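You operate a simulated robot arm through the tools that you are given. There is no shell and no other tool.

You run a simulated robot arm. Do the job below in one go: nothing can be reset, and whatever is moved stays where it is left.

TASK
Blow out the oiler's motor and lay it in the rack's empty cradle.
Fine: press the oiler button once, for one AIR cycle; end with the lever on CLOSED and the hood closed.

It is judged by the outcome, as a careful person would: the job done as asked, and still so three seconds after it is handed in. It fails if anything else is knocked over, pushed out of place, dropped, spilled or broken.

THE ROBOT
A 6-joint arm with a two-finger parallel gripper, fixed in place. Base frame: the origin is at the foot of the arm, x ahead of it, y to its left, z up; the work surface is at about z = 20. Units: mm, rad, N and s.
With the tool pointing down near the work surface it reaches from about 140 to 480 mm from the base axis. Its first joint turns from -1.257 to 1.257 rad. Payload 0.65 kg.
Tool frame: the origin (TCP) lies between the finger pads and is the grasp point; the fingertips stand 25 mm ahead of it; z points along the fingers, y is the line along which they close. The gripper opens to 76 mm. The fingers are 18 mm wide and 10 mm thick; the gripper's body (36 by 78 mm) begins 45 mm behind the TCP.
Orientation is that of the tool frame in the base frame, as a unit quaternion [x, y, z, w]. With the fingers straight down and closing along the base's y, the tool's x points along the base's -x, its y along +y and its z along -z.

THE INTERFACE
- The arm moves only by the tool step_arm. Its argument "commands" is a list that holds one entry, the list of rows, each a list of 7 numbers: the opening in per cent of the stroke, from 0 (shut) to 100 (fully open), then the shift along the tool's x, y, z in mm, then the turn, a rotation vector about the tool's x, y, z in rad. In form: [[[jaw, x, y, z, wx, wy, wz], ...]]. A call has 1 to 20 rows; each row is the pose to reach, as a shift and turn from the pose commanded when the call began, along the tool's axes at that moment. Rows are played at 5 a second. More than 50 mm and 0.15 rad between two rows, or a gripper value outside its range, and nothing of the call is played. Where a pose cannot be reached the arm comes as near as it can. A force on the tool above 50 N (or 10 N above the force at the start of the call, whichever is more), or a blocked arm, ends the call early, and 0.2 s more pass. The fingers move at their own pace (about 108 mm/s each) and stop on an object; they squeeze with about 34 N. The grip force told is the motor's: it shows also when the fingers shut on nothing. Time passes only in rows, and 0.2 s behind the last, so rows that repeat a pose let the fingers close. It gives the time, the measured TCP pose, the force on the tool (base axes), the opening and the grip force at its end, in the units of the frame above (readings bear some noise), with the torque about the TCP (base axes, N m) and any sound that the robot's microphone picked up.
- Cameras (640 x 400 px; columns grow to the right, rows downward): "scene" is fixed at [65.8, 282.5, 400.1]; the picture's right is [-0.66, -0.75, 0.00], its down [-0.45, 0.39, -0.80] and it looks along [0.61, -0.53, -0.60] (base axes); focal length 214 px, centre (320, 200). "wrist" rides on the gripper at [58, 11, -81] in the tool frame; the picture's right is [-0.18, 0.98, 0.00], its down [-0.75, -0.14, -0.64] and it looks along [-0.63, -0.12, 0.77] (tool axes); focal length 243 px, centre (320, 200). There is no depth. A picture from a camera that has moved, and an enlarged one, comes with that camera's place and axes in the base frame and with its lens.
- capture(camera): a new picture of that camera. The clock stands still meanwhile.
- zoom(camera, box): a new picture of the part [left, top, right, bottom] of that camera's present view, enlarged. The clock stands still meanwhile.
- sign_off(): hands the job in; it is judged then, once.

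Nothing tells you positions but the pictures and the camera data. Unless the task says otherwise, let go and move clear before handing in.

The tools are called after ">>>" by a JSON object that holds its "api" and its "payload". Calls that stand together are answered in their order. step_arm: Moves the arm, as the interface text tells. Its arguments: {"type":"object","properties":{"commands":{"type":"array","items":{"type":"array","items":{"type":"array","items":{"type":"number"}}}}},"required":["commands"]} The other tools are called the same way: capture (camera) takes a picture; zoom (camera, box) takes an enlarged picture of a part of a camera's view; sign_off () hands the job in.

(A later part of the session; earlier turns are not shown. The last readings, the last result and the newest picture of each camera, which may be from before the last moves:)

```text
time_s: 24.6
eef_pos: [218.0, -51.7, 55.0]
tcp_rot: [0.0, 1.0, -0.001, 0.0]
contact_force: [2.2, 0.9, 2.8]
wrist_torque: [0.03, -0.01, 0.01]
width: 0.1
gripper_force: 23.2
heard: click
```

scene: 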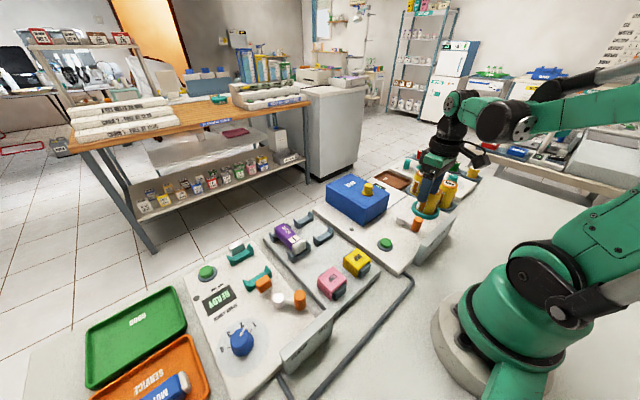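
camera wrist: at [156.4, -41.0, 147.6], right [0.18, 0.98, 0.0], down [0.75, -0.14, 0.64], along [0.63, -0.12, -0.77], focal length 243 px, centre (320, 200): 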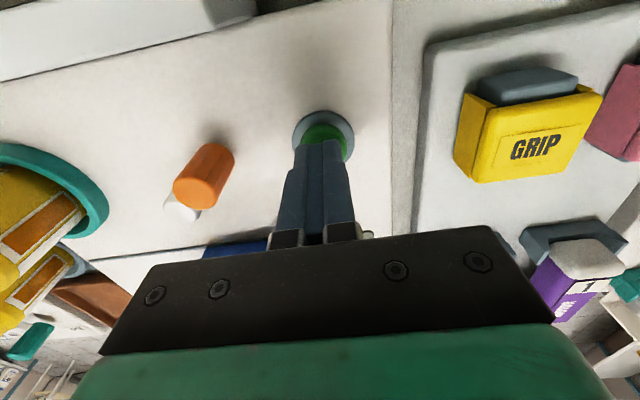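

A click: the button is pressed. I'm lifting straight up at once and then waiting through the cycle.

>>> {"api": "step_arm", "payload": {"commands": [[[0, 0, 0, -5, 0, 0, 0], [0, 0, 0, -20, 0, 0, 0], [0, 0, 0, -50, 0, 0, 0], [0, 0, 0, -80, 0, 0, 0], [0, 0, 0, -80, 0, 0, 0]]]}}

>>> {"api": "capture", "payload": {"camera": "scene"}}

>>> {"api": "zoom", "payload": {"camera": "scene", "box": [330, 150, 470, 270]}}

>>> {"api": "capture", "payload": {"camera": "wrist"}}

```text
time_s: 25.8
eef_pos: [216.8, -52.4, 136.2]
tcp_rot: [0.001, 1.0, 0.0, -0.001]
contact_force: [0.2, -0.2, -0.4]
wrist_torque: [0.0, 0.01, 0.0]
width: 0.0
gripper_force: 24.6
```

```text
taken
```

scene: 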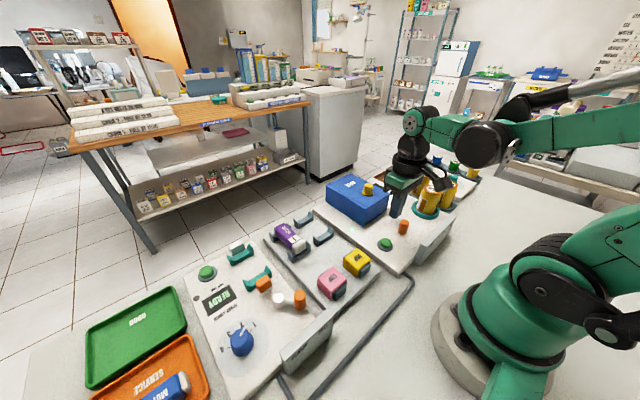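

```text
3.33 times, centred on (400, 210) of scene
camera zoom: at [65.8, 282.5, 400.1], right [-0.66, -0.75, 0.0], down [-0.45, 0.39, -0.8], along [0.61, -0.53, -0.6], focal length 715 px, centre (53, 167)
```

zoom: 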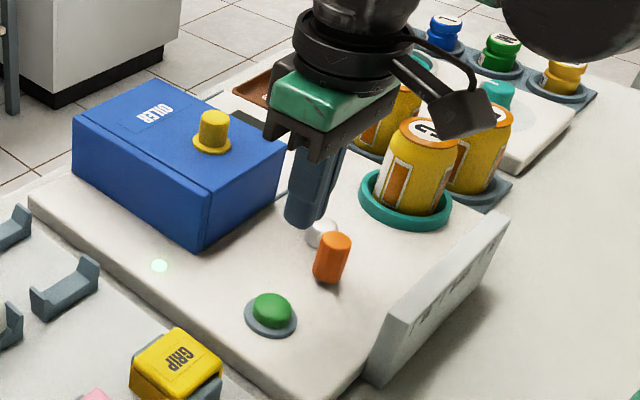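

```text
taken
camera wrist: at [158.9, -41.7, 215.1], right [0.18, 0.98, 0.0], down [0.75, -0.14, 0.64], along [0.63, -0.12, -0.77], focal length 243 px, centre (320, 200)
```

wrist: 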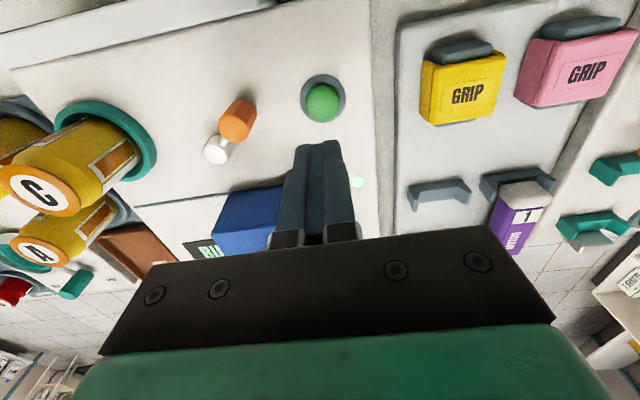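

The lamp is lit and the display reads "BU(SY)", so the cycle is running. I'll move to where the display is visible and wait.

>>> {"api": "step_arm", "payload": {"commands": [[[0, 10, -20, -30, 0, 0, 0], [0, 30, -50, -60, 0, 0, 0], [0, 40, -80, -80, 0, 0, 0], [0, 40, -80, -80, 0, 0, 0], [0, 40, -80, -80, 0, 0, 0]]]}}

>>> {"api": "capture", "payload": {"camera": "wrist"}}

```text
time_s: 27.0
eef_pos: [177.0, -131.1, 215.8]
tcp_rot: [0.0, 1.0, 0.0, 0.001]
contact_force: [-0.1, -0.4, -0.2]
wrist_torque: [0.0, 0.02, -0.02]
width: 0.0
gripper_force: 24.2
```

```text
taken
camera wrist: at [119.6, -121.6, 294.6], right [0.18, 0.98, 0.0], down [0.75, -0.14, 0.64], along [0.63, -0.12, -0.77], focal length 243 px, centre (320, 200)
```

wrist: 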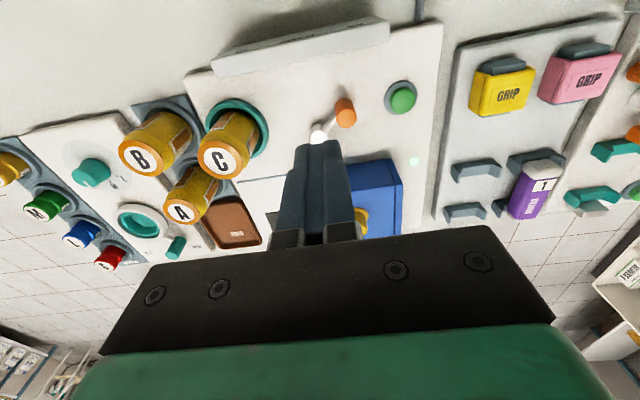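

>>> {"api": "step_arm", "payload": {"commands": [[[60, 0, 0, 0, 0, 0, 0], [60, 0, 0, 0, 0, 0, 0], [60, 0, 0, 0, 0, 0, 0], [60, 0, 0, 0, 0, 0, 0], [60, 0, 0, 0, 0, 0, 0], [60, 0, 0, 0, 0, 0, 0], [60, 0, 0, 0, 0, 0, 0], [60, 0, 0, 0, 0, 0, 0]]]}}

>>> {"api": "zoom", "payload": {"camera": "wrist", "box": [180, 60, 460, 240]}}

```text
time_s: 28.8
eef_pos: [177.4, -132.0, 215.1]
tcp_rot: [0.0, 1.0, 0.0, 0.0]
contact_force: [0.3, -0.8, -0.2]
wrist_torque: [0.0, 0.0, 0.01]
width: 45.6
gripper_force: 0.0
```

```text
2.22 times, centred on (320, 150) of wrist
camera zoom: at [119.7, -121.5, 294.5], right [0.18, 0.98, 0.0], down [0.75, -0.14, 0.64], along [0.63, -0.12, -0.77], focal length 539 px, centre (320, 311)
```

zoom: 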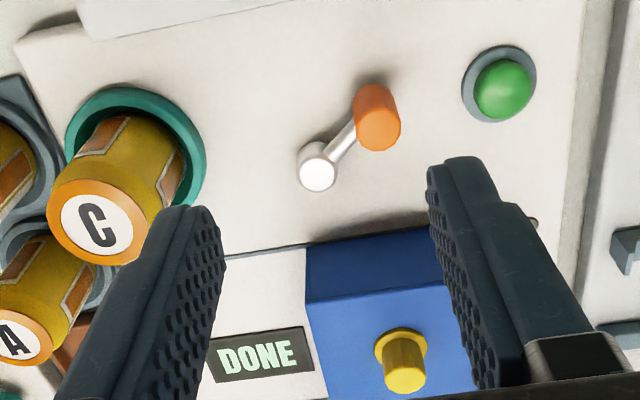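

The display reads DONE, so the air cycle is finished. Next I turn the lever back to CLOSED, lowering the open fingers around its handle at about (215, -113).

>>> {"api": "step_arm", "payload": {"commands": [[[50, -20, 10, 40, 0, 0, 0], [50, -37.5, 18.8, 80, 0, 0, 0], [50, -37.5, 18.8, 115, 0, 0, 0], [50, -37.5, 18.8, 135, 0, 0, 0], [50, -37.5, 18.8, 148, 0, 0, 0], [38, -37.5, 18.8, 149, 0, 0, 0], [38, -37.5, 18.8, 149, 0, 0, 0]]]}}

>>> {"api": "capture", "payload": {"camera": "wrist"}}

```text
time_s: 30.4
eef_pos: [214.5, -112.6, 67.9]
tcp_rot: [0.0, 1.0, 0.0, 0.001]
contact_force: [0.4, 0.1, 0.8]
wrist_torque: [-0.01, 0.0, -0.03]
width: 28.7
gripper_force: 0.0
```

```text
taken
camera wrist: at [156.2, -102.3, 145.7], right [0.18, 0.98, 0.0], down [0.75, -0.14, 0.64], along [0.63, -0.12, -0.77], focal length 243 px, centre (320, 200)
```

wrist: 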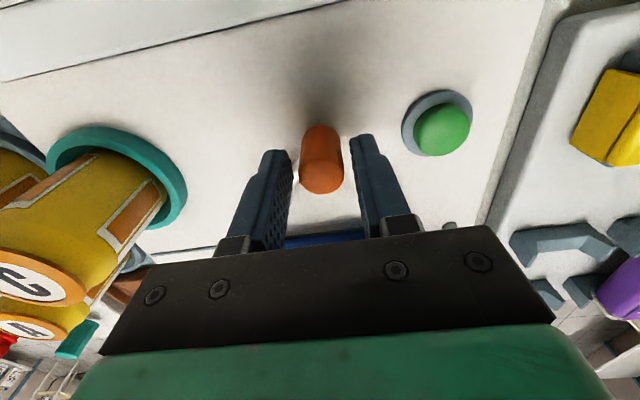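

>>> {"api": "step_arm", "payload": {"commands": [[[38, 2.5, -5, 0, 0, 0, 0], [38, 5.9, -11.2, 0, 0, 0, 0], [38, 9.9, -16.9, 0, 0, 0, 0], [38, 12.9, -23.2, 0, 0, 0, 0], [38, 14.7, -29, 0, 0, 0, 0], [38, 15.3, -34, 0, 0, 0, 0]]]}}

>>> {"api": "capture", "payload": {"camera": "wrist"}}

```text
time_s: 31.8
eef_pos: [199.4, -146.4, 68.3]
tcp_rot: [0.0, 1.0, 0.0, 0.0]
contact_force: [-0.3, 1.0, -0.7]
wrist_torque: [0.0, 0.0, 0.03]
width: 28.9
gripper_force: 0.1
```

```text
taken
camera wrist: at [141.2, -136.7, 145.8], right [0.18, 0.98, 0.0], down [0.75, -0.14, 0.64], along [0.63, -0.12, -0.77], focal length 243 px, centre (320, 200)
```

wrist: 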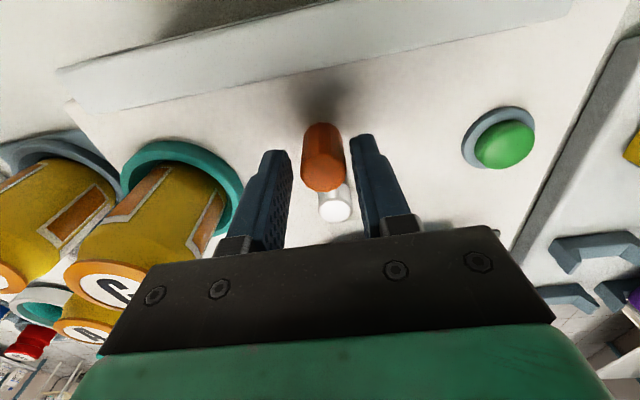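

The lever is nearly back. I'll centre the tool on y = -145.3 and close briefly so the handle is set at the CLOSED position, then open.

>>> {"api": "step_arm", "payload": {"commands": [[[38, 0, 1, 0, 0, 0, 0], [20, 0, 1, 0, 0, 0, 0], [20, 0, 1, 0, 0, 0, 0], [20, 0, 1, 0, 0, 0, 0], [46, 0, 1, 0, 0, 0, 0], [46, 0, 1, 0, 0, 0, 0], [46, 0, 1, -30, 0, 0, 0], [46, 20, 1, -70, 0, 0, 0], [46, 40, 1, -110, 0, 0, 0], [46, 60, 1, -140, 0, 0, 0]]]}}

>>> {"api": "zoom", "payload": {"camera": "wrist", "box": [160, 20, 480, 220]}}

>>> {"api": "zoom", "payload": {"camera": "scene", "box": [330, 150, 470, 270]}}

```text
time_s: 34.0
eef_pos: [139.2, -145.0, 207.0]
tcp_rot: [0.001, 1.0, 0.0, -0.001]
contact_force: [-0.2, 0.6, -0.5]
wrist_torque: [0.0, -0.01, -0.01]
width: 35.0
gripper_force: 0.0
```

```text
2.00 times, centred on (320, 120) of wrist
camera zoom: at [81.0, -134.9, 286.4], right [0.18, 0.98, 0.0], down [0.75, -0.14, 0.64], along [0.63, -0.12, -0.77], focal length 485 px, centre (320, 360)
```

zoom: 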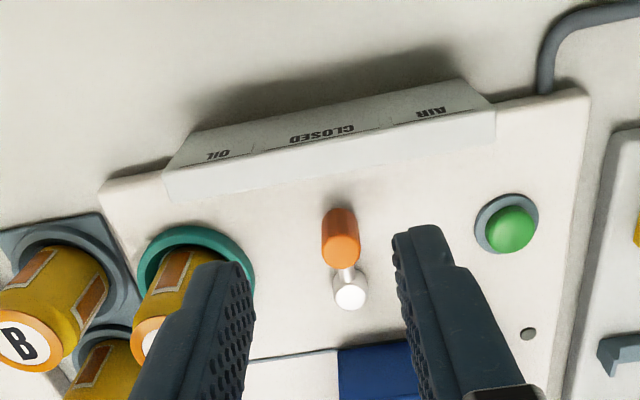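

```text
3.33 times, centred on (400, 210) of scene
camera zoom: at [65.8, 282.5, 400.1], right [-0.66, -0.75, 0.0], down [-0.45, 0.39, -0.8], along [0.61, -0.53, -0.6], focal length 715 px, centre (53, 167)
```

zoom: 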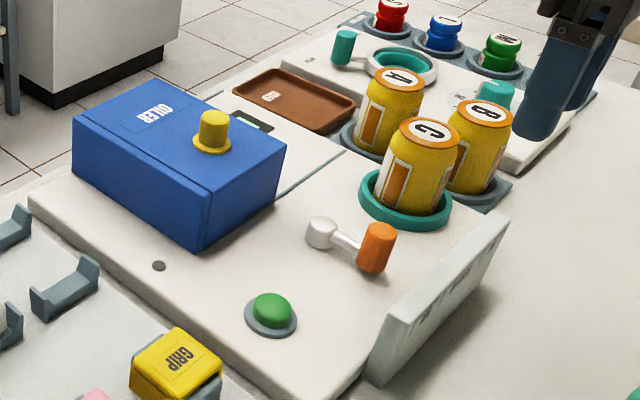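

The lever is back on CLOSED. Now I'll move above the hood knob at about (334, -115) to slide the hood open.

>>> {"api": "step_arm", "payload": {"commands": [[[50, -45, 8, 10, 0, 0, 0], [50, -90, 16, 20, 0, 0, 0], [50, -135, 24, 30, 0, 0, 0], [50, -175, 30, 40, 0, 0, 0], [50, -195, 30.5, 55, 0, 0, 0], [50, -195, 30.5, 60, 0, 0, 0]]]}}

>>> {"api": "capture", "payload": {"camera": "wrist"}}

```text
time_s: 35.4
eef_pos: [335.5, -114.3, 146.2]
tcp_rot: [0.0, 1.0, 0.0, 0.0]
contact_force: [0.2, -0.6, -0.6]
wrist_torque: [0.0, 0.0, -0.02]
width: 38.3
gripper_force: 0.1
```

```text
taken
camera wrist: at [276.8, -104.7, 224.9], right [0.18, 0.98, 0.0], down [0.75, -0.14, 0.64], along [0.63, -0.12, -0.77], focal length 243 px, centre (320, 200)
```

wrist: 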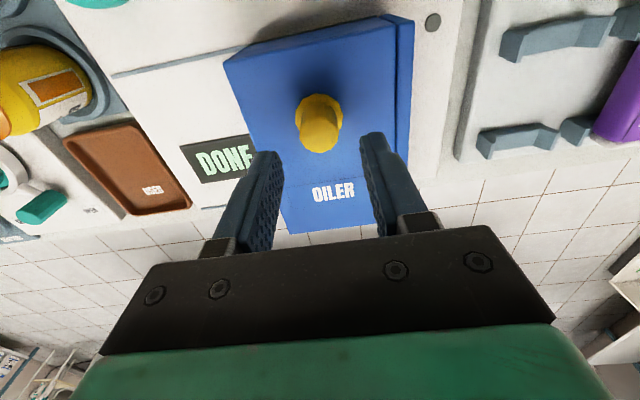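

>>> {"api": "step_arm", "payload": {"commands": [[[46, 0, 0, 20, 0, 0, 0], [42, 0, 0, 36, 0, 0, 0], [42, 0, 0, 42, 0, 0, 0], [42, 0, -6, 42, 0, 0, 0], [42, 0, -14, 42, 0, 0, 0], [42, 0, -22, 42, 0, 0, 0], [42, 0, -30, 42, 0, 0, 0]]]}}

>>> {"api": "capture", "payload": {"camera": "wrist"}}

```text
time_s: 37.0
eef_pos: [334.8, -145.5, 104.5]
tcp_rot: [0.0, 1.0, 0.001, 0.0]
contact_force: [-1.0, -0.2, -0.5]
wrist_torque: [0.01, -0.02, -0.01]
width: 32.4
gripper_force: 0.3
```

```text
taken
camera wrist: at [276.5, -135.0, 183.4], right [0.18, 0.98, 0.0], down [0.75, -0.14, 0.64], along [0.63, -0.12, -0.77], focal length 243 px, centre (320, 200)
```

wrist: 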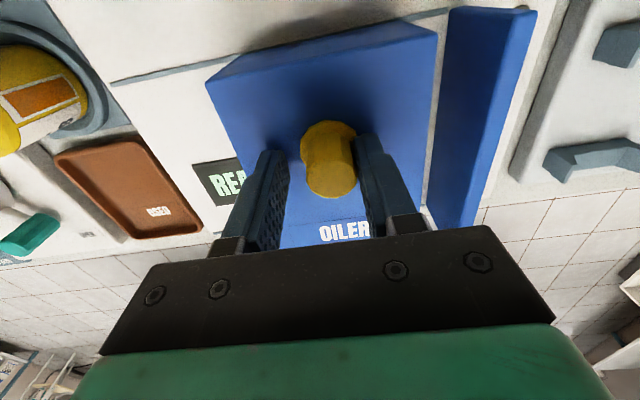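

The hood slides open smoothly and the display returned to RE(ADY). I'm continuing to its open position.

>>> {"api": "step_arm", "payload": {"commands": [[[42, 0, -8, 0, 0, 0, 0], [42, 0, -16, 0, 0, 0, 0], [42, 0, -24, 0, 0, 0, 0], [42, 0, -32, 0, 0, 0, 0], [42, 0, -40, 0, 0, 0, 0], [42, 0, -48, 0, 0, 0, 0], [42, 0, -55, 0, 0, 0, 0], [42, 0, -60, 0, 0, 0, 0], [42, 0, -64, 0, 0, 0, 0], [42, 0, -67, 0, 0, 0, 0]]]}}

>>> {"api": "capture", "payload": {"camera": "wrist"}}

>>> {"api": "zoom", "payload": {"camera": "scene", "box": [310, 120, 450, 240]}}

```text
time_s: 39.2
eef_pos: [334.8, -211.6, 104.2]
tcp_rot: [0.0, 1.0, 0.0, 0.001]
contact_force: [-0.5, 0.7, -0.1]
wrist_torque: [0.0, 0.0, 0.02]
width: 32.4
gripper_force: 0.2
```

```text
taken
camera wrist: at [276.3, -201.6, 183.8], right [0.18, 0.98, 0.0], down [0.75, -0.14, 0.64], along [0.63, -0.12, -0.77], focal length 243 px, centre (320, 200)
```

wrist: 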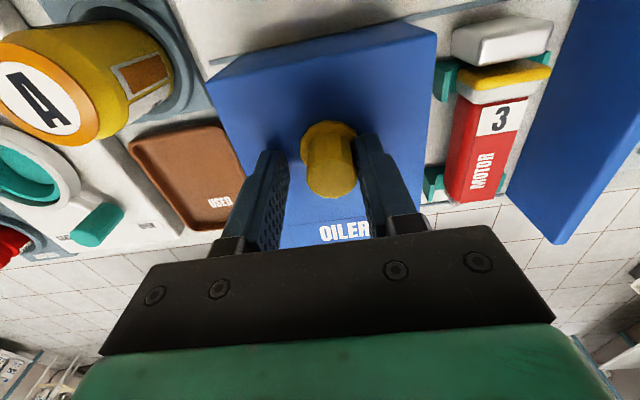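

```text
3.33 times, centred on (380, 180) of scene
camera zoom: at [65.8, 282.5, 400.1], right [-0.66, -0.75, 0.0], down [-0.45, 0.39, -0.8], along [0.61, -0.53, -0.6], focal length 715 px, centre (120, 267)
```

zoom: 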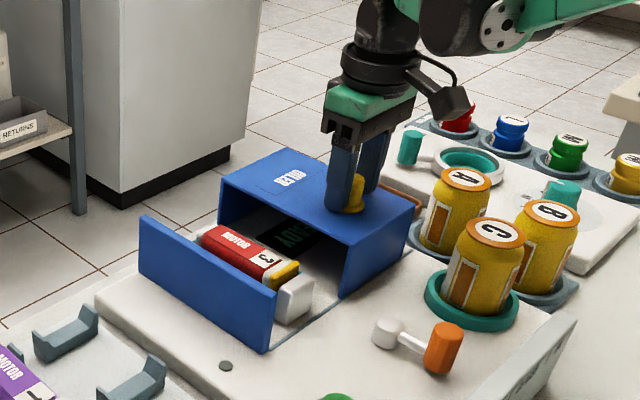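

The hood is open again and the motor's orange grime is gone. I'll leave the knob, rise and go above the motor for a closer look.

>>> {"api": "step_arm", "payload": {"commands": [[[42, 0, 3, 0, 0, 0, 0], [46, 0, 3, -25, 0, 0, 0], [60, 0, 30, -50, 0, 0, 0], [80, 5, 65, -50, 0, 0, 0], [80, 5, 94, -50, 0, 0, 0], [80, 5, 94, -50, 0, 0, 0]]]}}

>>> {"api": "capture", "payload": {"camera": "wrist"}}

>>> {"api": "zoom", "payload": {"camera": "wrist", "box": [220, 0, 420, 200]}}

>>> {"api": "zoom", "payload": {"camera": "scene", "box": [320, 150, 420, 230]}}

```text
time_s: 40.6
eef_pos: [329.1, -117.7, 154.3]
tcp_rot: [0.0, 1.0, 0.0, 0.0]
contact_force: [-0.4, 0.0, 0.4]
wrist_torque: [-0.01, -0.01, 0.03]
width: 60.9
gripper_force: 0.1
```

```text
taken
camera wrist: at [271.1, -107.1, 233.6], right [0.18, 0.98, 0.0], down [0.75, -0.14, 0.64], along [0.63, -0.12, -0.77], focal length 243 px, centre (320, 200)
```

wrist: 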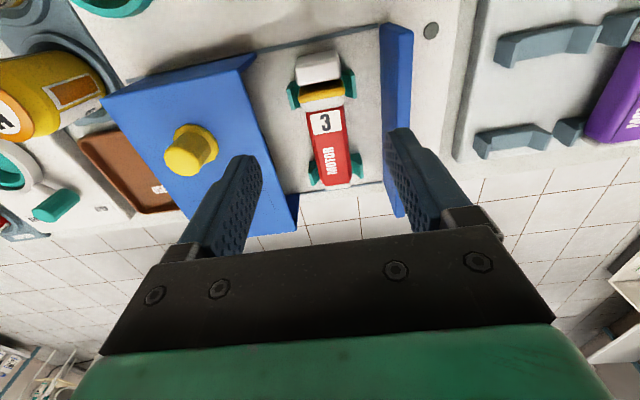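

```text
2.00 times, centred on (320, 100) of wrist
camera zoom: at [271.1, -107.1, 233.6], right [0.18, 0.98, 0.0], down [0.75, -0.14, 0.64], along [0.63, -0.12, -0.77], focal length 485 px, centre (320, 400)
```

zoom: 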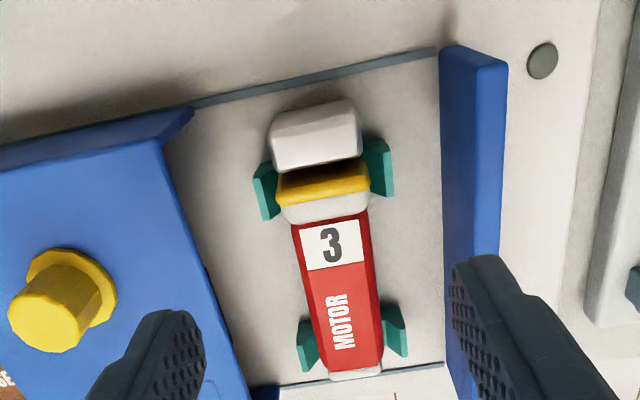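

```text
5.00 times, centred on (370, 190) of scene
camera zoom: at [65.8, 282.5, 400.1], right [-0.66, -0.75, 0.0], down [-0.45, 0.39, -0.8], along [0.61, -0.53, -0.6], focal length 1072 px, centre (70, 250)
```

zoom: 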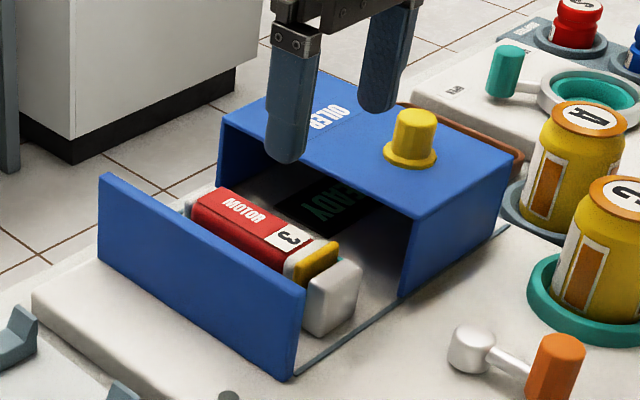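

The motor lies along x, from about x = 318 to 404, centred on y = -116 with its top near z = 55. I'll lower over its middle with the jaws 46 mm open and stop short to check.

>>> {"api": "step_arm", "payload": {"commands": [[[60, -32, 1.5, 10, 0, 0, 0], [60, -32, 1.5, 40, 0, 0, 0], [60, -32, 1.5, 65, 0, 0, 0], [60, -32, 1.5, 80, 0, 0, 0], [60, -32, 1.5, 80, 0, 0, 0]]]}}

>>> {"api": "capture", "payload": {"camera": "wrist"}}

>>> {"api": "zoom", "payload": {"camera": "scene", "box": [320, 150, 420, 230]}}

```text
time_s: 41.8
eef_pos: [362.7, -115.5, 75.7]
tcp_rot: [0.001, 1.0, 0.0, -0.001]
contact_force: [0.0, 0.2, -0.5]
wrist_torque: [-0.01, 0.0, -0.02]
width: 45.8
gripper_force: 0.0
```

```text
taken
camera wrist: at [303.5, -106.2, 154.0], right [0.18, 0.98, 0.0], down [0.75, -0.14, 0.64], along [0.63, -0.12, -0.77], focal length 243 px, centre (320, 200)
```

wrist: 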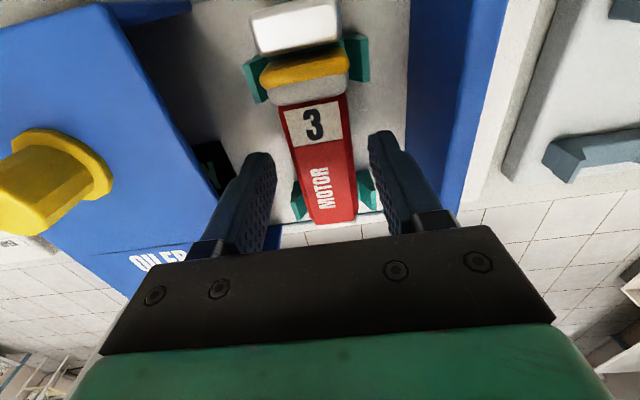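

```text
5.00 times, centred on (370, 190) of scene
camera zoom: at [65.8, 282.5, 400.1], right [-0.66, -0.75, 0.0], down [-0.45, 0.39, -0.8], along [0.61, -0.53, -0.6], focal length 1072 px, centre (70, 250)
```

zoom: 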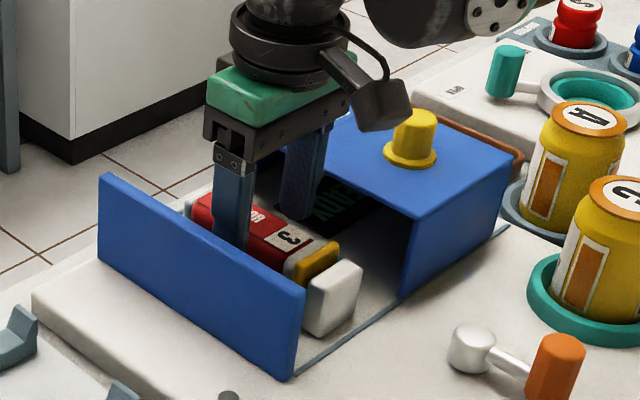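

The motor is between the fingers, about 1 mm toward +y. I'll correct, go down to tips at about z = 33, and close.

>>> {"api": "step_arm", "payload": {"commands": [[[60, 0, 0.8, 6, 0, 0, 0], [60, 0, 0.8, 11, 0, 0, 0], [60, 0, 0.8, 14, 0, 0, 0], [60, 0, 0.8, 16, 0, 0, 0]]]}}

>>> {"api": "capture", "payload": {"camera": "wrist"}}

>>> {"api": "zoom", "payload": {"camera": "scene", "box": [320, 150, 420, 230]}}

```text
time_s: 42.8
eef_pos: [362.0, -115.2, 57.8]
tcp_rot: [0.0, 1.0, 0.0, 0.0]
contact_force: [-0.1, -0.1, -0.2]
wrist_torque: [0.0, 0.0, 0.01]
width: 45.6
gripper_force: 0.0
```

```text
taken
camera wrist: at [303.4, -105.4, 137.4], right [0.18, 0.98, 0.0], down [0.75, -0.14, 0.64], along [0.63, -0.12, -0.77], focal length 243 px, centre (320, 200)
```

wrist: 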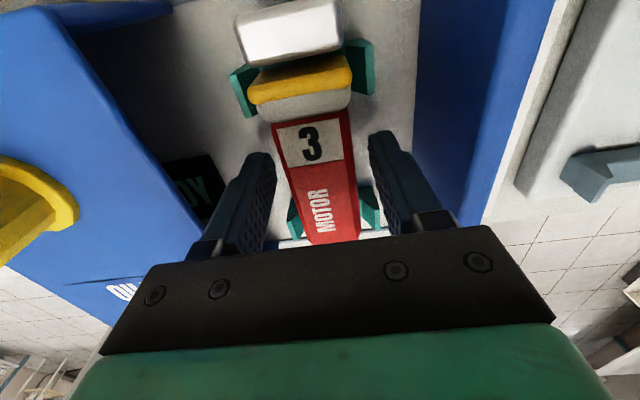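

```text
5.00 times, centred on (370, 190) of scene
camera zoom: at [65.8, 282.5, 400.1], right [-0.66, -0.75, 0.0], down [-0.45, 0.39, -0.8], along [0.61, -0.53, -0.6], focal length 1072 px, centre (70, 250)
```

zoom: 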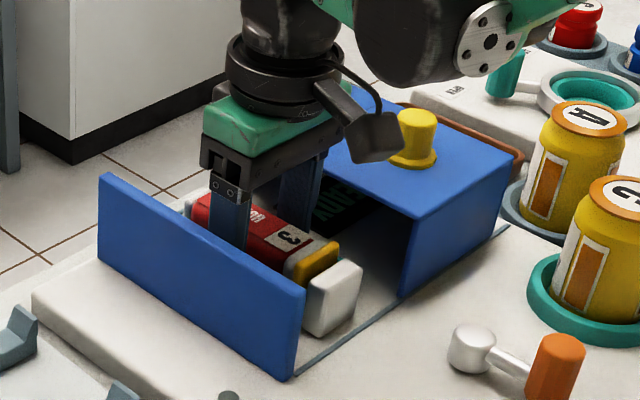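

>>> {"api": "step_arm", "payload": {"commands": [[[25, 0, 0, 0, 0, 0, 0], [0, 0, 0, 0, 0, 0, 0], [0, 0, 0, 0, 0, 0, 0], [0, 0, 0, 0, 0, 0, 0]]]}}

>>> {"api": "capture", "payload": {"camera": "wrist"}}

```text
time_s: 43.8
eef_pos: [361.0, -115.9, 59.2]
tcp_rot: [0.0, 1.0, 0.001, 0.0]
contact_force: [0.0, -0.7, -0.2]
wrist_torque: [0.02, 0.03, 0.01]
width: 29.5
gripper_force: 34.0
```

```text
taken
camera wrist: at [303.4, -105.5, 137.4], right [0.18, 0.98, 0.0], down [0.75, -0.14, 0.64], along [0.63, -0.12, -0.77], focal length 243 px, centre (320, 200)
```

wrist: 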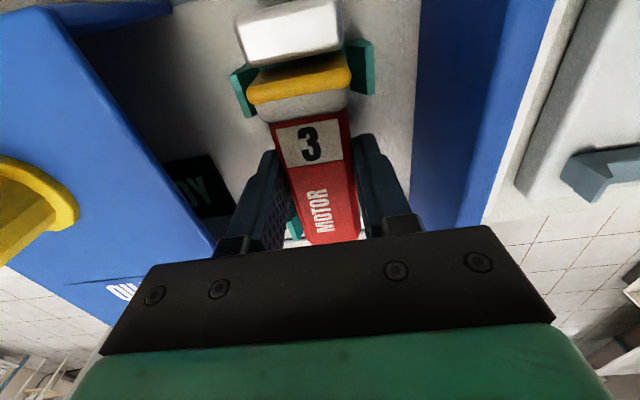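

Gripped at 29.5 mm width. I'm lifting slowly and checking the force.

>>> {"api": "step_arm", "payload": {"commands": [[[0, 0, 0, -2, 0, 0, 0], [0, 0, 0, -5, 0, 0, 0], [0, 0, 0, -10, 0, 0, 0], [0, 0, 0, -16, 0, 0, 0]]]}}

>>> {"api": "capture", "payload": {"camera": "wrist"}}

>>> {"api": "zoom", "payload": {"camera": "scene", "box": [320, 150, 420, 230]}}

```text
time_s: 44.8
eef_pos: [360.7, -116.0, 74.3]
tcp_rot: [0.0, 1.0, 0.0, 0.0]
contact_force: [-0.1, 0.0, -0.6]
wrist_torque: [-0.02, 0.01, -0.02]
width: 29.6
gripper_force: 33.9
```

```text
taken
camera wrist: at [303.0, -105.2, 154.2], right [0.18, 0.98, 0.0], down [0.75, -0.14, 0.64], along [0.63, -0.12, -0.77], focal length 243 px, centre (320, 200)
```

wrist: 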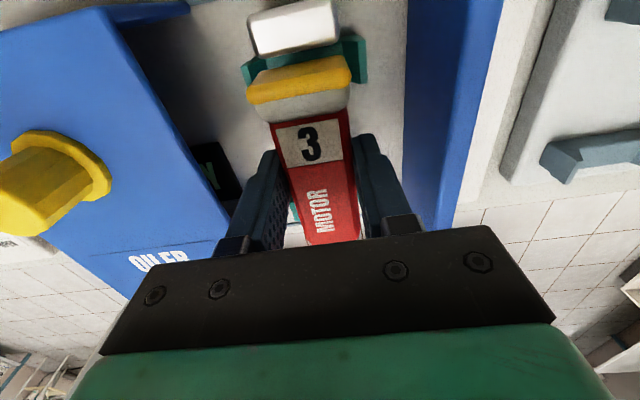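

```text
5.00 times, centred on (370, 190) of scene
camera zoom: at [65.8, 282.5, 400.1], right [-0.66, -0.75, 0.0], down [-0.45, 0.39, -0.8], along [0.61, -0.53, -0.6], focal length 1072 px, centre (70, 250)
```

zoom: 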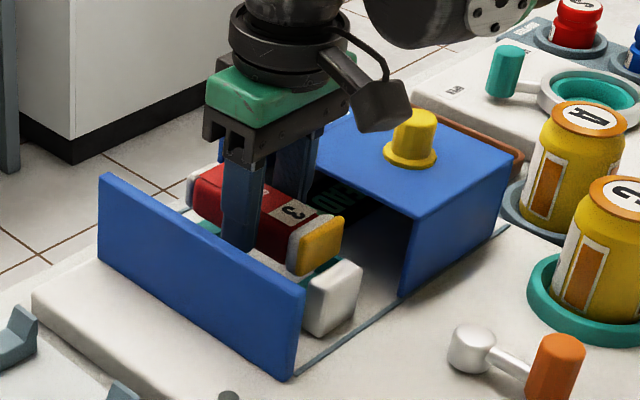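

The motor came out cleanly. I'm raising it further, then carrying it over to above the rack's empty cradle near y = 43.

>>> {"api": "step_arm", "payload": {"commands": [[[0, 0, 0, -25, 0, 0, 0], [0, 0, 0, -50, 0, 0, 0], [0, 0, 0, -75, 0, 0, 0], [0, 0, 30, -80, 0, 0, 0], [0, 0, 65, -80, 0, 0, 0], [0, 0, 100, -80, 0, 0, 0], [0, 0, 135, -80, 0, 0, 0], [0, 0, 155, -80, 0, 0, 0], [0, 0, 158, -80, 0, 0, 0]]]}}

>>> {"api": "capture", "payload": {"camera": "wrist"}}

>>> {"api": "capture", "payload": {"camera": "scene"}}

>>> {"api": "zoom", "payload": {"camera": "scene", "box": [240, 170, 380, 290]}}

```text
time_s: 46.8
eef_pos: [361.2, 43.9, 154.4]
tcp_rot: [0.0, 1.0, 0.0, 0.001]
contact_force: [-0.4, -0.3, -0.6]
wrist_torque: [-0.01, -0.02, 0.0]
width: 29.6
gripper_force: 34.3
```

```text
taken
camera wrist: at [303.9, 53.0, 233.2], right [0.18, 0.98, 0.0], down [0.75, -0.14, 0.64], along [0.63, -0.12, -0.77], focal length 243 px, centre (320, 200)
```

wrist: 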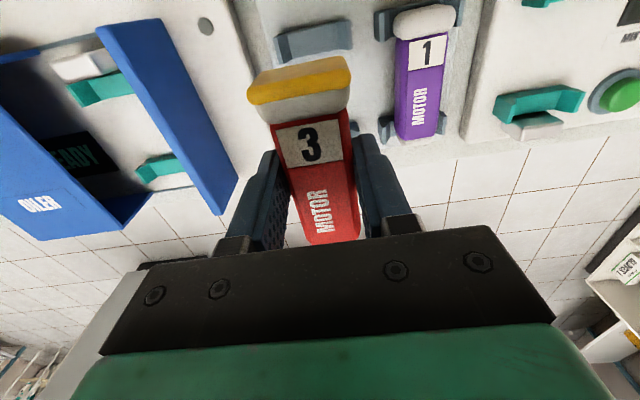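

```text
taken
```

scene: 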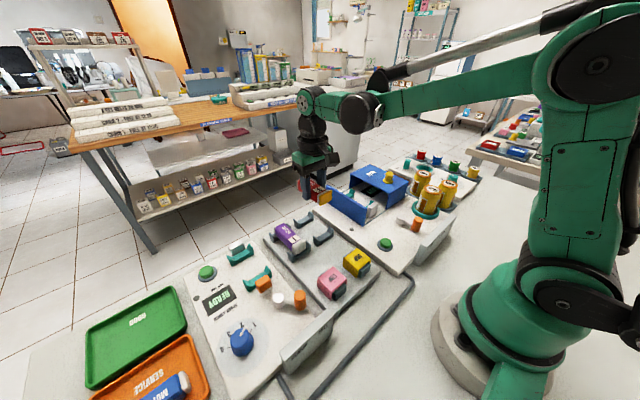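

```text
3.33 times, centred on (310, 230) of scene
camera zoom: at [65.8, 282.5, 400.1], right [-0.66, -0.75, 0.0], down [-0.45, 0.39, -0.8], along [0.61, -0.53, -0.6], focal length 715 px, centre (353, 100)
```

zoom: 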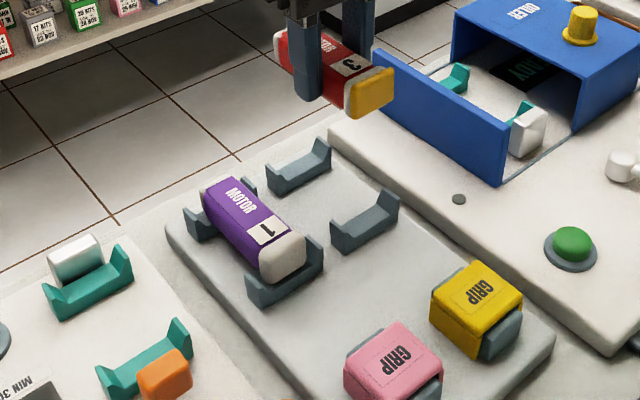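

The motor hangs above the rack. I estimate the empty cradle's supports at x ≈ 326 and 397, y ≈ 44-45. I'll lower partway and check alignment.

>>> {"api": "step_arm", "payload": {"commands": [[[0, 0, 0, 20, 0, 0, 0], [0, 0, 0, 40, 0, 0, 0], [0, 0, 0, 60, 0, 0, 0], [0, 0, 0, 60, 0, 0, 0]]]}}

>>> {"api": "zoom", "payload": {"camera": "wrist", "box": [200, 0, 440, 150]}}

>>> {"api": "zoom", "payload": {"camera": "scene", "box": [260, 170, 360, 260]}}

```text
time_s: 47.8
eef_pos: [361.6, 43.2, 94.1]
tcp_rot: [0.0, 1.0, 0.0, 0.0]
contact_force: [0.3, 0.4, -1.6]
wrist_torque: [-0.03, 0.0, 0.02]
width: 29.3
gripper_force: 34.1
```

```text
2.67 times, centred on (320, 75) of wrist
camera zoom: at [303.3, 52.5, 173.1], right [0.18, 0.98, 0.0], down [0.75, -0.14, 0.64], along [0.63, -0.12, -0.77], focal length 647 px, centre (320, 533)
```

zoom: 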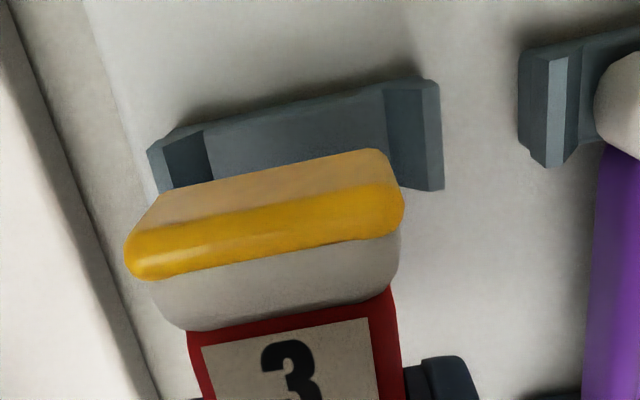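

```text
4.44 times, centred on (310, 215) of scene
camera zoom: at [65.8, 282.5, 400.1], right [-0.66, -0.75, 0.0], down [-0.45, 0.39, -0.8], along [0.61, -0.53, -0.6], focal length 953 px, centre (364, 133)
```

zoom: 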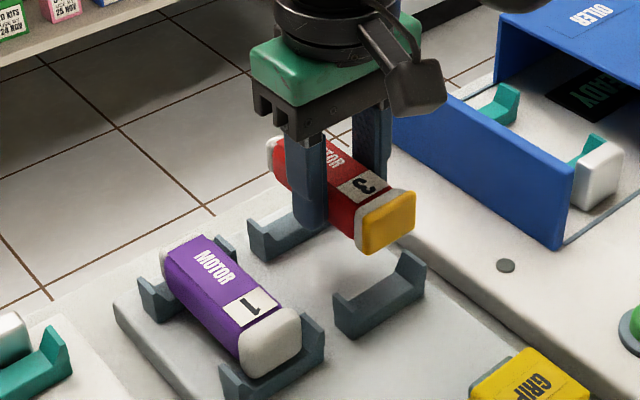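

The cradle's centre looks about 2.7 mm further toward +y than the motor. I'll shift by that and lower to just above the cradle arms.

>>> {"api": "step_arm", "payload": {"commands": [[[0, 0, 2.7, 0, 0, 0, 0], [0, 0, 2.7, 8, 0, 0, 0], [0, 0, 2.7, 16, 0, 0, 0], [0, 0, 2.7, 16, 0, 0, 0]]]}}

>>> {"api": "zoom", "payload": {"camera": "wrist", "box": [200, 0, 440, 150]}}

>>> {"api": "zoom", "payload": {"camera": "scene", "box": [270, 180, 350, 250]}}

```text
time_s: 48.8
eef_pos: [361.5, 44.0, 78.2]
tcp_rot: [0.0, 1.0, -0.001, 0.0]
contact_force: [-0.2, -0.6, 0.2]
wrist_torque: [0.0, -0.03, 0.01]
width: 29.4
gripper_force: 34.5
```

```text
2.67 times, centred on (320, 75) of wrist
camera zoom: at [303.6, 54.8, 157.5], right [0.18, 0.98, 0.0], down [0.75, -0.14, 0.64], along [0.63, -0.12, -0.77], focal length 647 px, centre (320, 533)
```

zoom: 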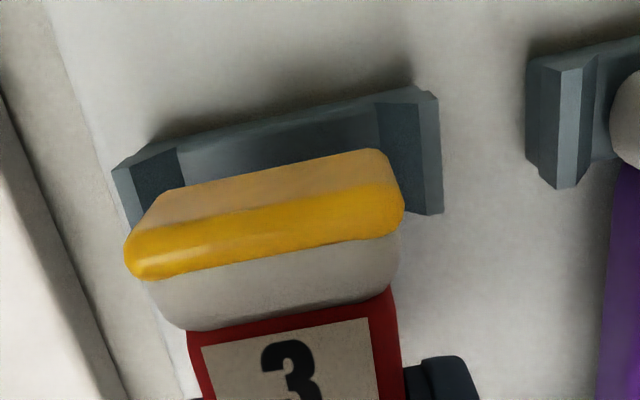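

```text
5.71 times, centred on (310, 215) of scene
camera zoom: at [65.8, 282.5, 400.1], right [-0.66, -0.75, 0.0], down [-0.45, 0.39, -0.8], along [0.61, -0.53, -0.6], focal length 1226 px, centre (377, 114)
```

zoom: 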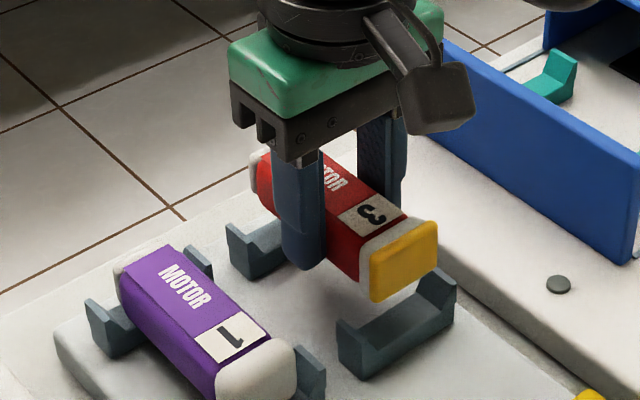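

Alignment is within about 1 mm. I'll nudge 0.8 mm and keep lowering gently, watching the force.

>>> {"api": "step_arm", "payload": {"commands": [[[0, 0, 0.8, 3, 0, 0, 0], [0, 0, 0.8, 6, 0, 0, 0], [0, 0, 0.8, 9, 0, 0, 0], [0, 0, 0.8, 12, 0, 0, 0]]]}}

>>> {"api": "zoom", "payload": {"camera": "wrist", "box": [200, 0, 440, 150]}}

>>> {"api": "zoom", "payload": {"camera": "scene", "box": [270, 180, 350, 250]}}

```text
time_s: 49.8
eef_pos: [361.6, 45.8, 66.9]
tcp_rot: [0.0, 1.0, 0.0, 0.001]
contact_force: [0.1, 0.3, -0.8]
wrist_torque: [-0.01, 0.02, -0.01]
width: 29.4
gripper_force: 33.9
```

```text
2.67 times, centred on (320, 75) of wrist
camera zoom: at [303.5, 55.8, 145.6], right [0.18, 0.98, 0.0], down [0.75, -0.14, 0.64], along [0.63, -0.12, -0.77], focal length 647 px, centre (320, 533)
```

zoom: 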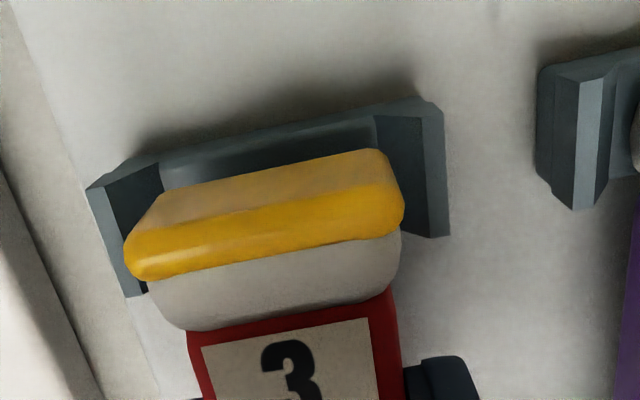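

```text
5.71 times, centred on (310, 215) of scene
camera zoom: at [65.8, 282.5, 400.1], right [-0.66, -0.75, 0.0], down [-0.45, 0.39, -0.8], along [0.61, -0.53, -0.6], focal length 1226 px, centre (377, 114)
```

zoom: 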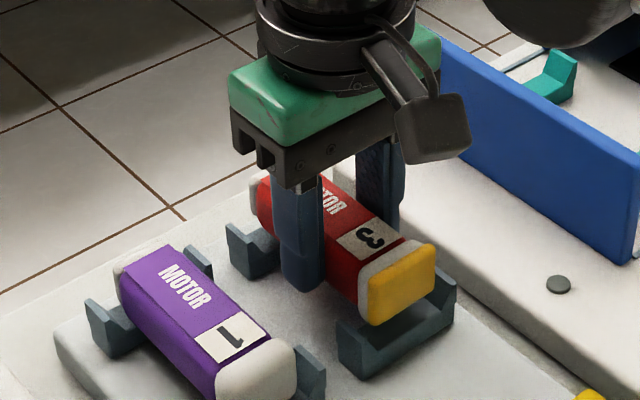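

Well centred and about 8 mm above the seat. I'm lowering the rest of the way in small steps.

>>> {"api": "step_arm", "payload": {"commands": [[[0, 0, 0, 2, 0, 0, 0], [0, 0, 0, 4, 0, 0, 0], [0, 0, 0, 5.5, 0, 0, 0], [0, 0, 0, 7, 0, 0, 0]]]}}

>>> {"api": "zoom", "payload": {"camera": "scene", "box": [270, 180, 350, 250]}}

>>> {"api": "zoom", "payload": {"camera": "wrist", "box": [200, 0, 440, 150]}}

```text
time_s: 50.8
eef_pos: [361.7, 45.8, 59.6]
tcp_rot: [-0.001, 1.0, 0.0, 0.0]
contact_force: [0.3, -0.1, -1.5]
wrist_torque: [0.01, 0.01, 0.0]
width: 29.2
gripper_force: 33.5
```

```text
5.71 times, centred on (310, 215) of scene
camera zoom: at [65.8, 282.5, 400.1], right [-0.66, -0.75, 0.0], down [-0.45, 0.39, -0.8], along [0.61, -0.53, -0.6], focal length 1226 px, centre (377, 114)
```

zoom: 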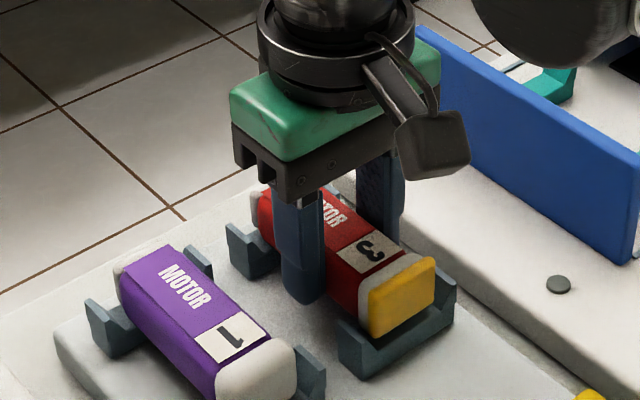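

```text
2.67 times, centred on (320, 75) of wrist
camera zoom: at [303.3, 55.8, 138.6], right [0.18, 0.98, 0.0], down [0.75, -0.14, 0.64], along [0.63, -0.12, -0.77], focal length 647 px, centre (320, 533)
```

zoom: 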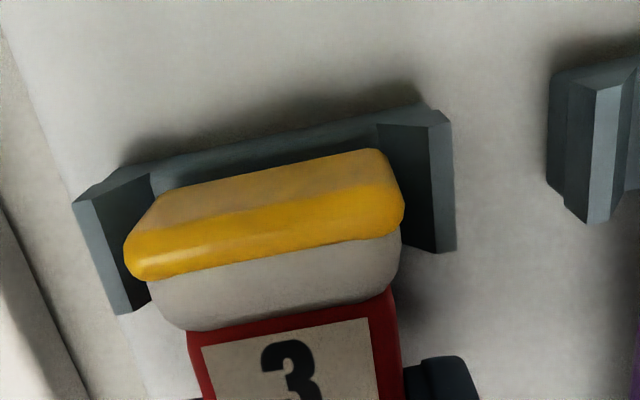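

>>> {"api": "step_arm", "payload": {"commands": [[[0, 0, 0, 0.7, 0, 0, 0], [0, 0, 0, 1.4, 0, 0, 0], [0, 0, 0, 2, 0, 0, 0]]]}}

>>> {"api": "zoom", "payload": {"camera": "scene", "box": [270, 180, 350, 250]}}

```text
time_s: 51.6
eef_pos: [361.6, 45.5, 59.9]
tcp_rot: [0.0, 1.0, 0.001, 0.001]
contact_force: [-3.1, -0.5, 29.2]
wrist_torque: [0.01, 0.08, -0.02]
width: 29.5
gripper_force: 34.2
```

```text
5.71 times, centred on (310, 215) of scene
camera zoom: at [65.7, 282.5, 400.1], right [-0.66, -0.75, 0.0], down [-0.45, 0.39, -0.8], along [0.61, -0.53, -0.6], focal length 1226 px, centre (377, 114)
```

zoom: 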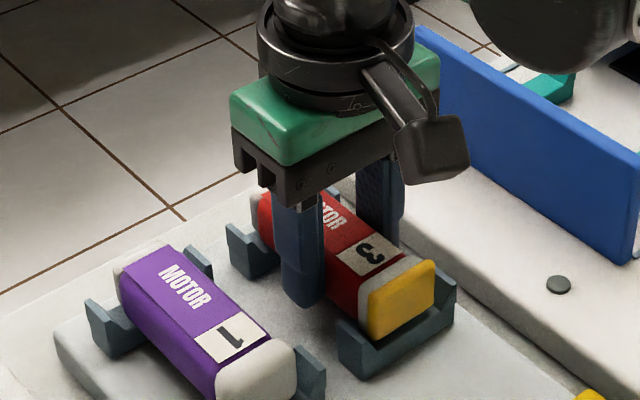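

The motor touches down evenly (29 N, almost no torque). I'll ease up 1 mm, open the jaws moderately and rise.

>>> {"api": "step_arm", "payload": {"commands": [[[0, 0, 0, -1.2, 0, 0, 0], [45, 0, 0, -1.2, 0, 0, 0], [55, 0, 0, -1.2, 0, 0, 0], [55, 0, 0, -1.2, 0, 0, 0]]]}}

>>> {"api": "capture", "payload": {"camera": "wrist"}}

>>> {"api": "zoom", "payload": {"camera": "scene", "box": [270, 180, 350, 250]}}

```text
time_s: 52.6
eef_pos: [361.8, 45.4, 58.7]
tcp_rot: [0.0, 1.0, 0.0, 0.0]
contact_force: [-0.5, -0.9, -0.1]
wrist_torque: [-0.01, -0.01, -0.01]
width: 41.9
gripper_force: 0.1
```

```text
taken
camera wrist: at [303.4, 55.9, 137.6], right [0.18, 0.98, 0.0], down [0.75, -0.14, 0.64], along [0.63, -0.12, -0.77], focal length 243 px, centre (320, 200)
```

wrist: 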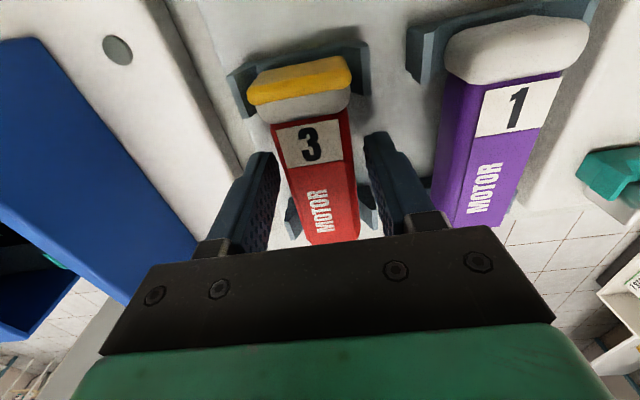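

```text
5.71 times, centred on (310, 215) of scene
camera zoom: at [65.8, 282.5, 400.1], right [-0.66, -0.75, 0.0], down [-0.45, 0.39, -0.8], along [0.61, -0.53, -0.6], focal length 1226 px, centre (377, 114)
```

zoom: 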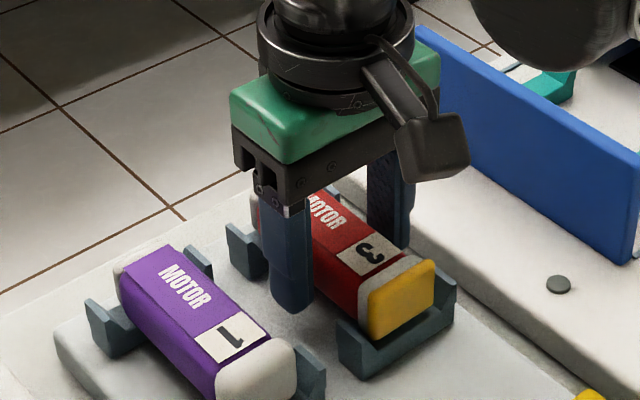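

The motor rests in the cradle. I'm rising straight up and then looking.

>>> {"api": "step_arm", "payload": {"commands": [[[55, 0, 0, -10, 0, 0, 0], [55, 0, 0, -30, 0, 0, 0], [55, 0, 0, -60, 0, 0, 0], [55, 20, 0, -95, 0, 0, 0], [55, 50, 0, -120, 0, 0, 0], [55, 50, 0, -120, 0, 0, 0]]]}}

>>> {"api": "capture", "payload": {"camera": "wrist"}}

>>> {"api": "zoom", "payload": {"camera": "scene", "box": [240, 170, 380, 290]}}

```text
time_s: 54.0
eef_pos: [311.1, 48.3, 178.7]
tcp_rot: [0.0, 1.0, 0.0, 0.0]
contact_force: [0.1, 0.2, 0.5]
wrist_torque: [0.02, 0.0, 0.01]
width: 41.8
gripper_force: 0.0
```

```text
taken
camera wrist: at [252.4, 56.9, 257.6], right [0.18, 0.98, 0.0], down [0.75, -0.14, 0.64], along [0.63, -0.12, -0.77], focal length 243 px, centre (320, 200)
```

wrist: 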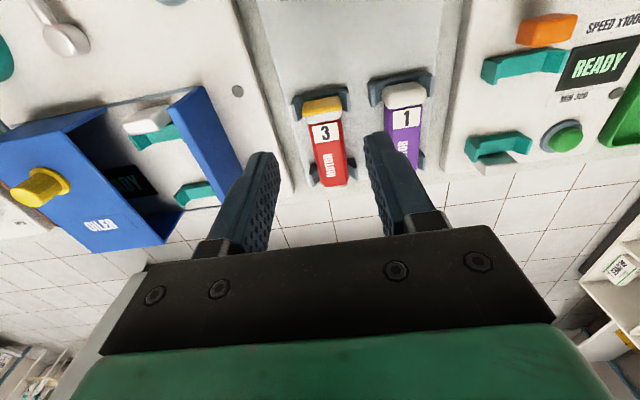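

```text
3.33 times, centred on (310, 230) of scene
camera zoom: at [65.8, 282.5, 400.1], right [-0.66, -0.75, 0.0], down [-0.45, 0.39, -0.8], along [0.61, -0.53, -0.6], focal length 715 px, centre (353, 100)
```

zoom: 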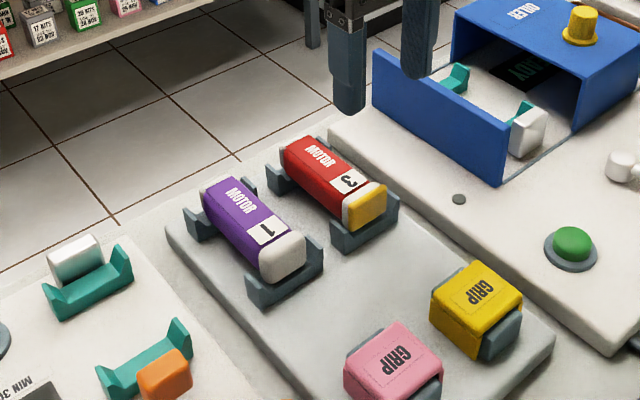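

The motor lies properly in the cradle beside motor 1. Last job: close the hood, so I'm going back above the knob at about (335, -206).

>>> {"api": "step_arm", "payload": {"commands": [[[55, -5, -45, 0, 0, 0, 0], [55, -10, -90, 0, 0, 0, 0], [55, -15, -135, 0, 0, 0, 0], [55, -20, -180, 0, 0, 0, 0], [55, -24, -225, 10, 0, 0, 0], [55, -24, -252, 25, 0, 0, 0], [55, -24, -252, 32, 0, 0, 0], [55, -24, -252, 32, 0, 0, 0]]]}}

>>> {"api": "capture", "payload": {"camera": "wrist"}}

```text
time_s: 55.8
eef_pos: [335.8, -206.5, 145.4]
tcp_rot: [-0.001, 1.0, 0.0, 0.0]
contact_force: [0.0, 0.1, 0.8]
wrist_torque: [-0.01, -0.02, -0.01]
width: 41.8
gripper_force: 0.0
```

```text
taken
camera wrist: at [277.5, -196.0, 225.1], right [0.18, 0.98, 0.0], down [0.75, -0.14, 0.64], along [0.63, -0.12, -0.77], focal length 243 px, centre (320, 200)
```

wrist: 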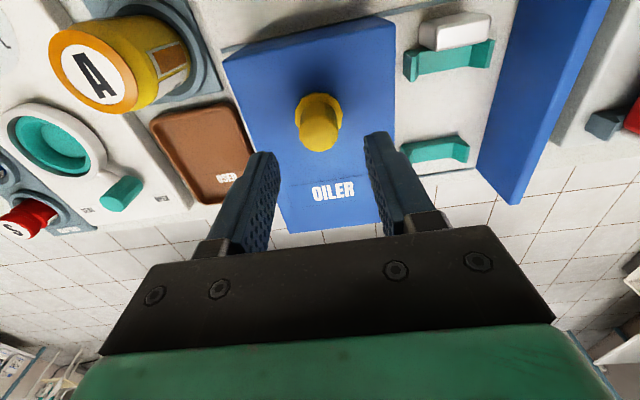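

>>> {"api": "step_arm", "payload": {"commands": [[[48, 0, 0, 20, 0, 0, 0], [42, 0, 0, 36, 0, 0, 0], [42, 0, 0, 41.5, 0, 0, 0], [42, 0, 6, 41.5, 0, 0, 0], [42, 0, 14, 41.5, 0, 0, 0], [42, 0, 22, 41.5, 0, 0, 0], [42, 0, 30, 41.5, 0, 0, 0], [42, 0, 38, 41.5, 0, 0, 0], [42, 0, 46, 41.5, 0, 0, 0]]]}}

>>> {"api": "capture", "payload": {"camera": "wrist"}}

```text
time_s: 57.8
eef_pos: [336.5, -160.4, 105.4]
tcp_rot: [0.0, 1.0, 0.001, 0.0]
contact_force: [0.2, -0.5, -0.2]
wrist_torque: [-0.03, 0.0, -0.02]
width: 32.4
gripper_force: 0.3
```

```text
taken
camera wrist: at [277.2, -150.1, 184.0], right [0.18, 0.98, 0.0], down [0.75, -0.14, 0.64], along [0.63, -0.12, -0.77], focal length 243 px, centre (320, 200)
```

wrist: 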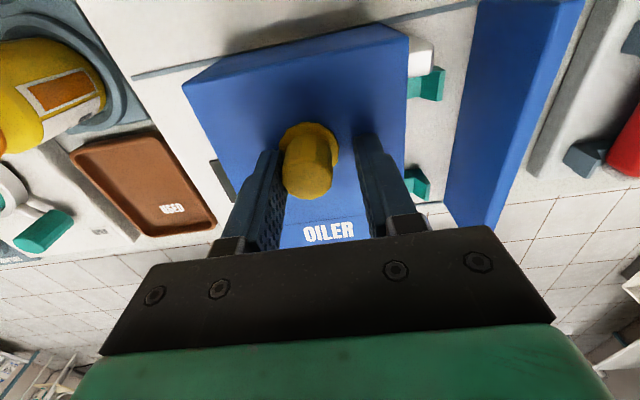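

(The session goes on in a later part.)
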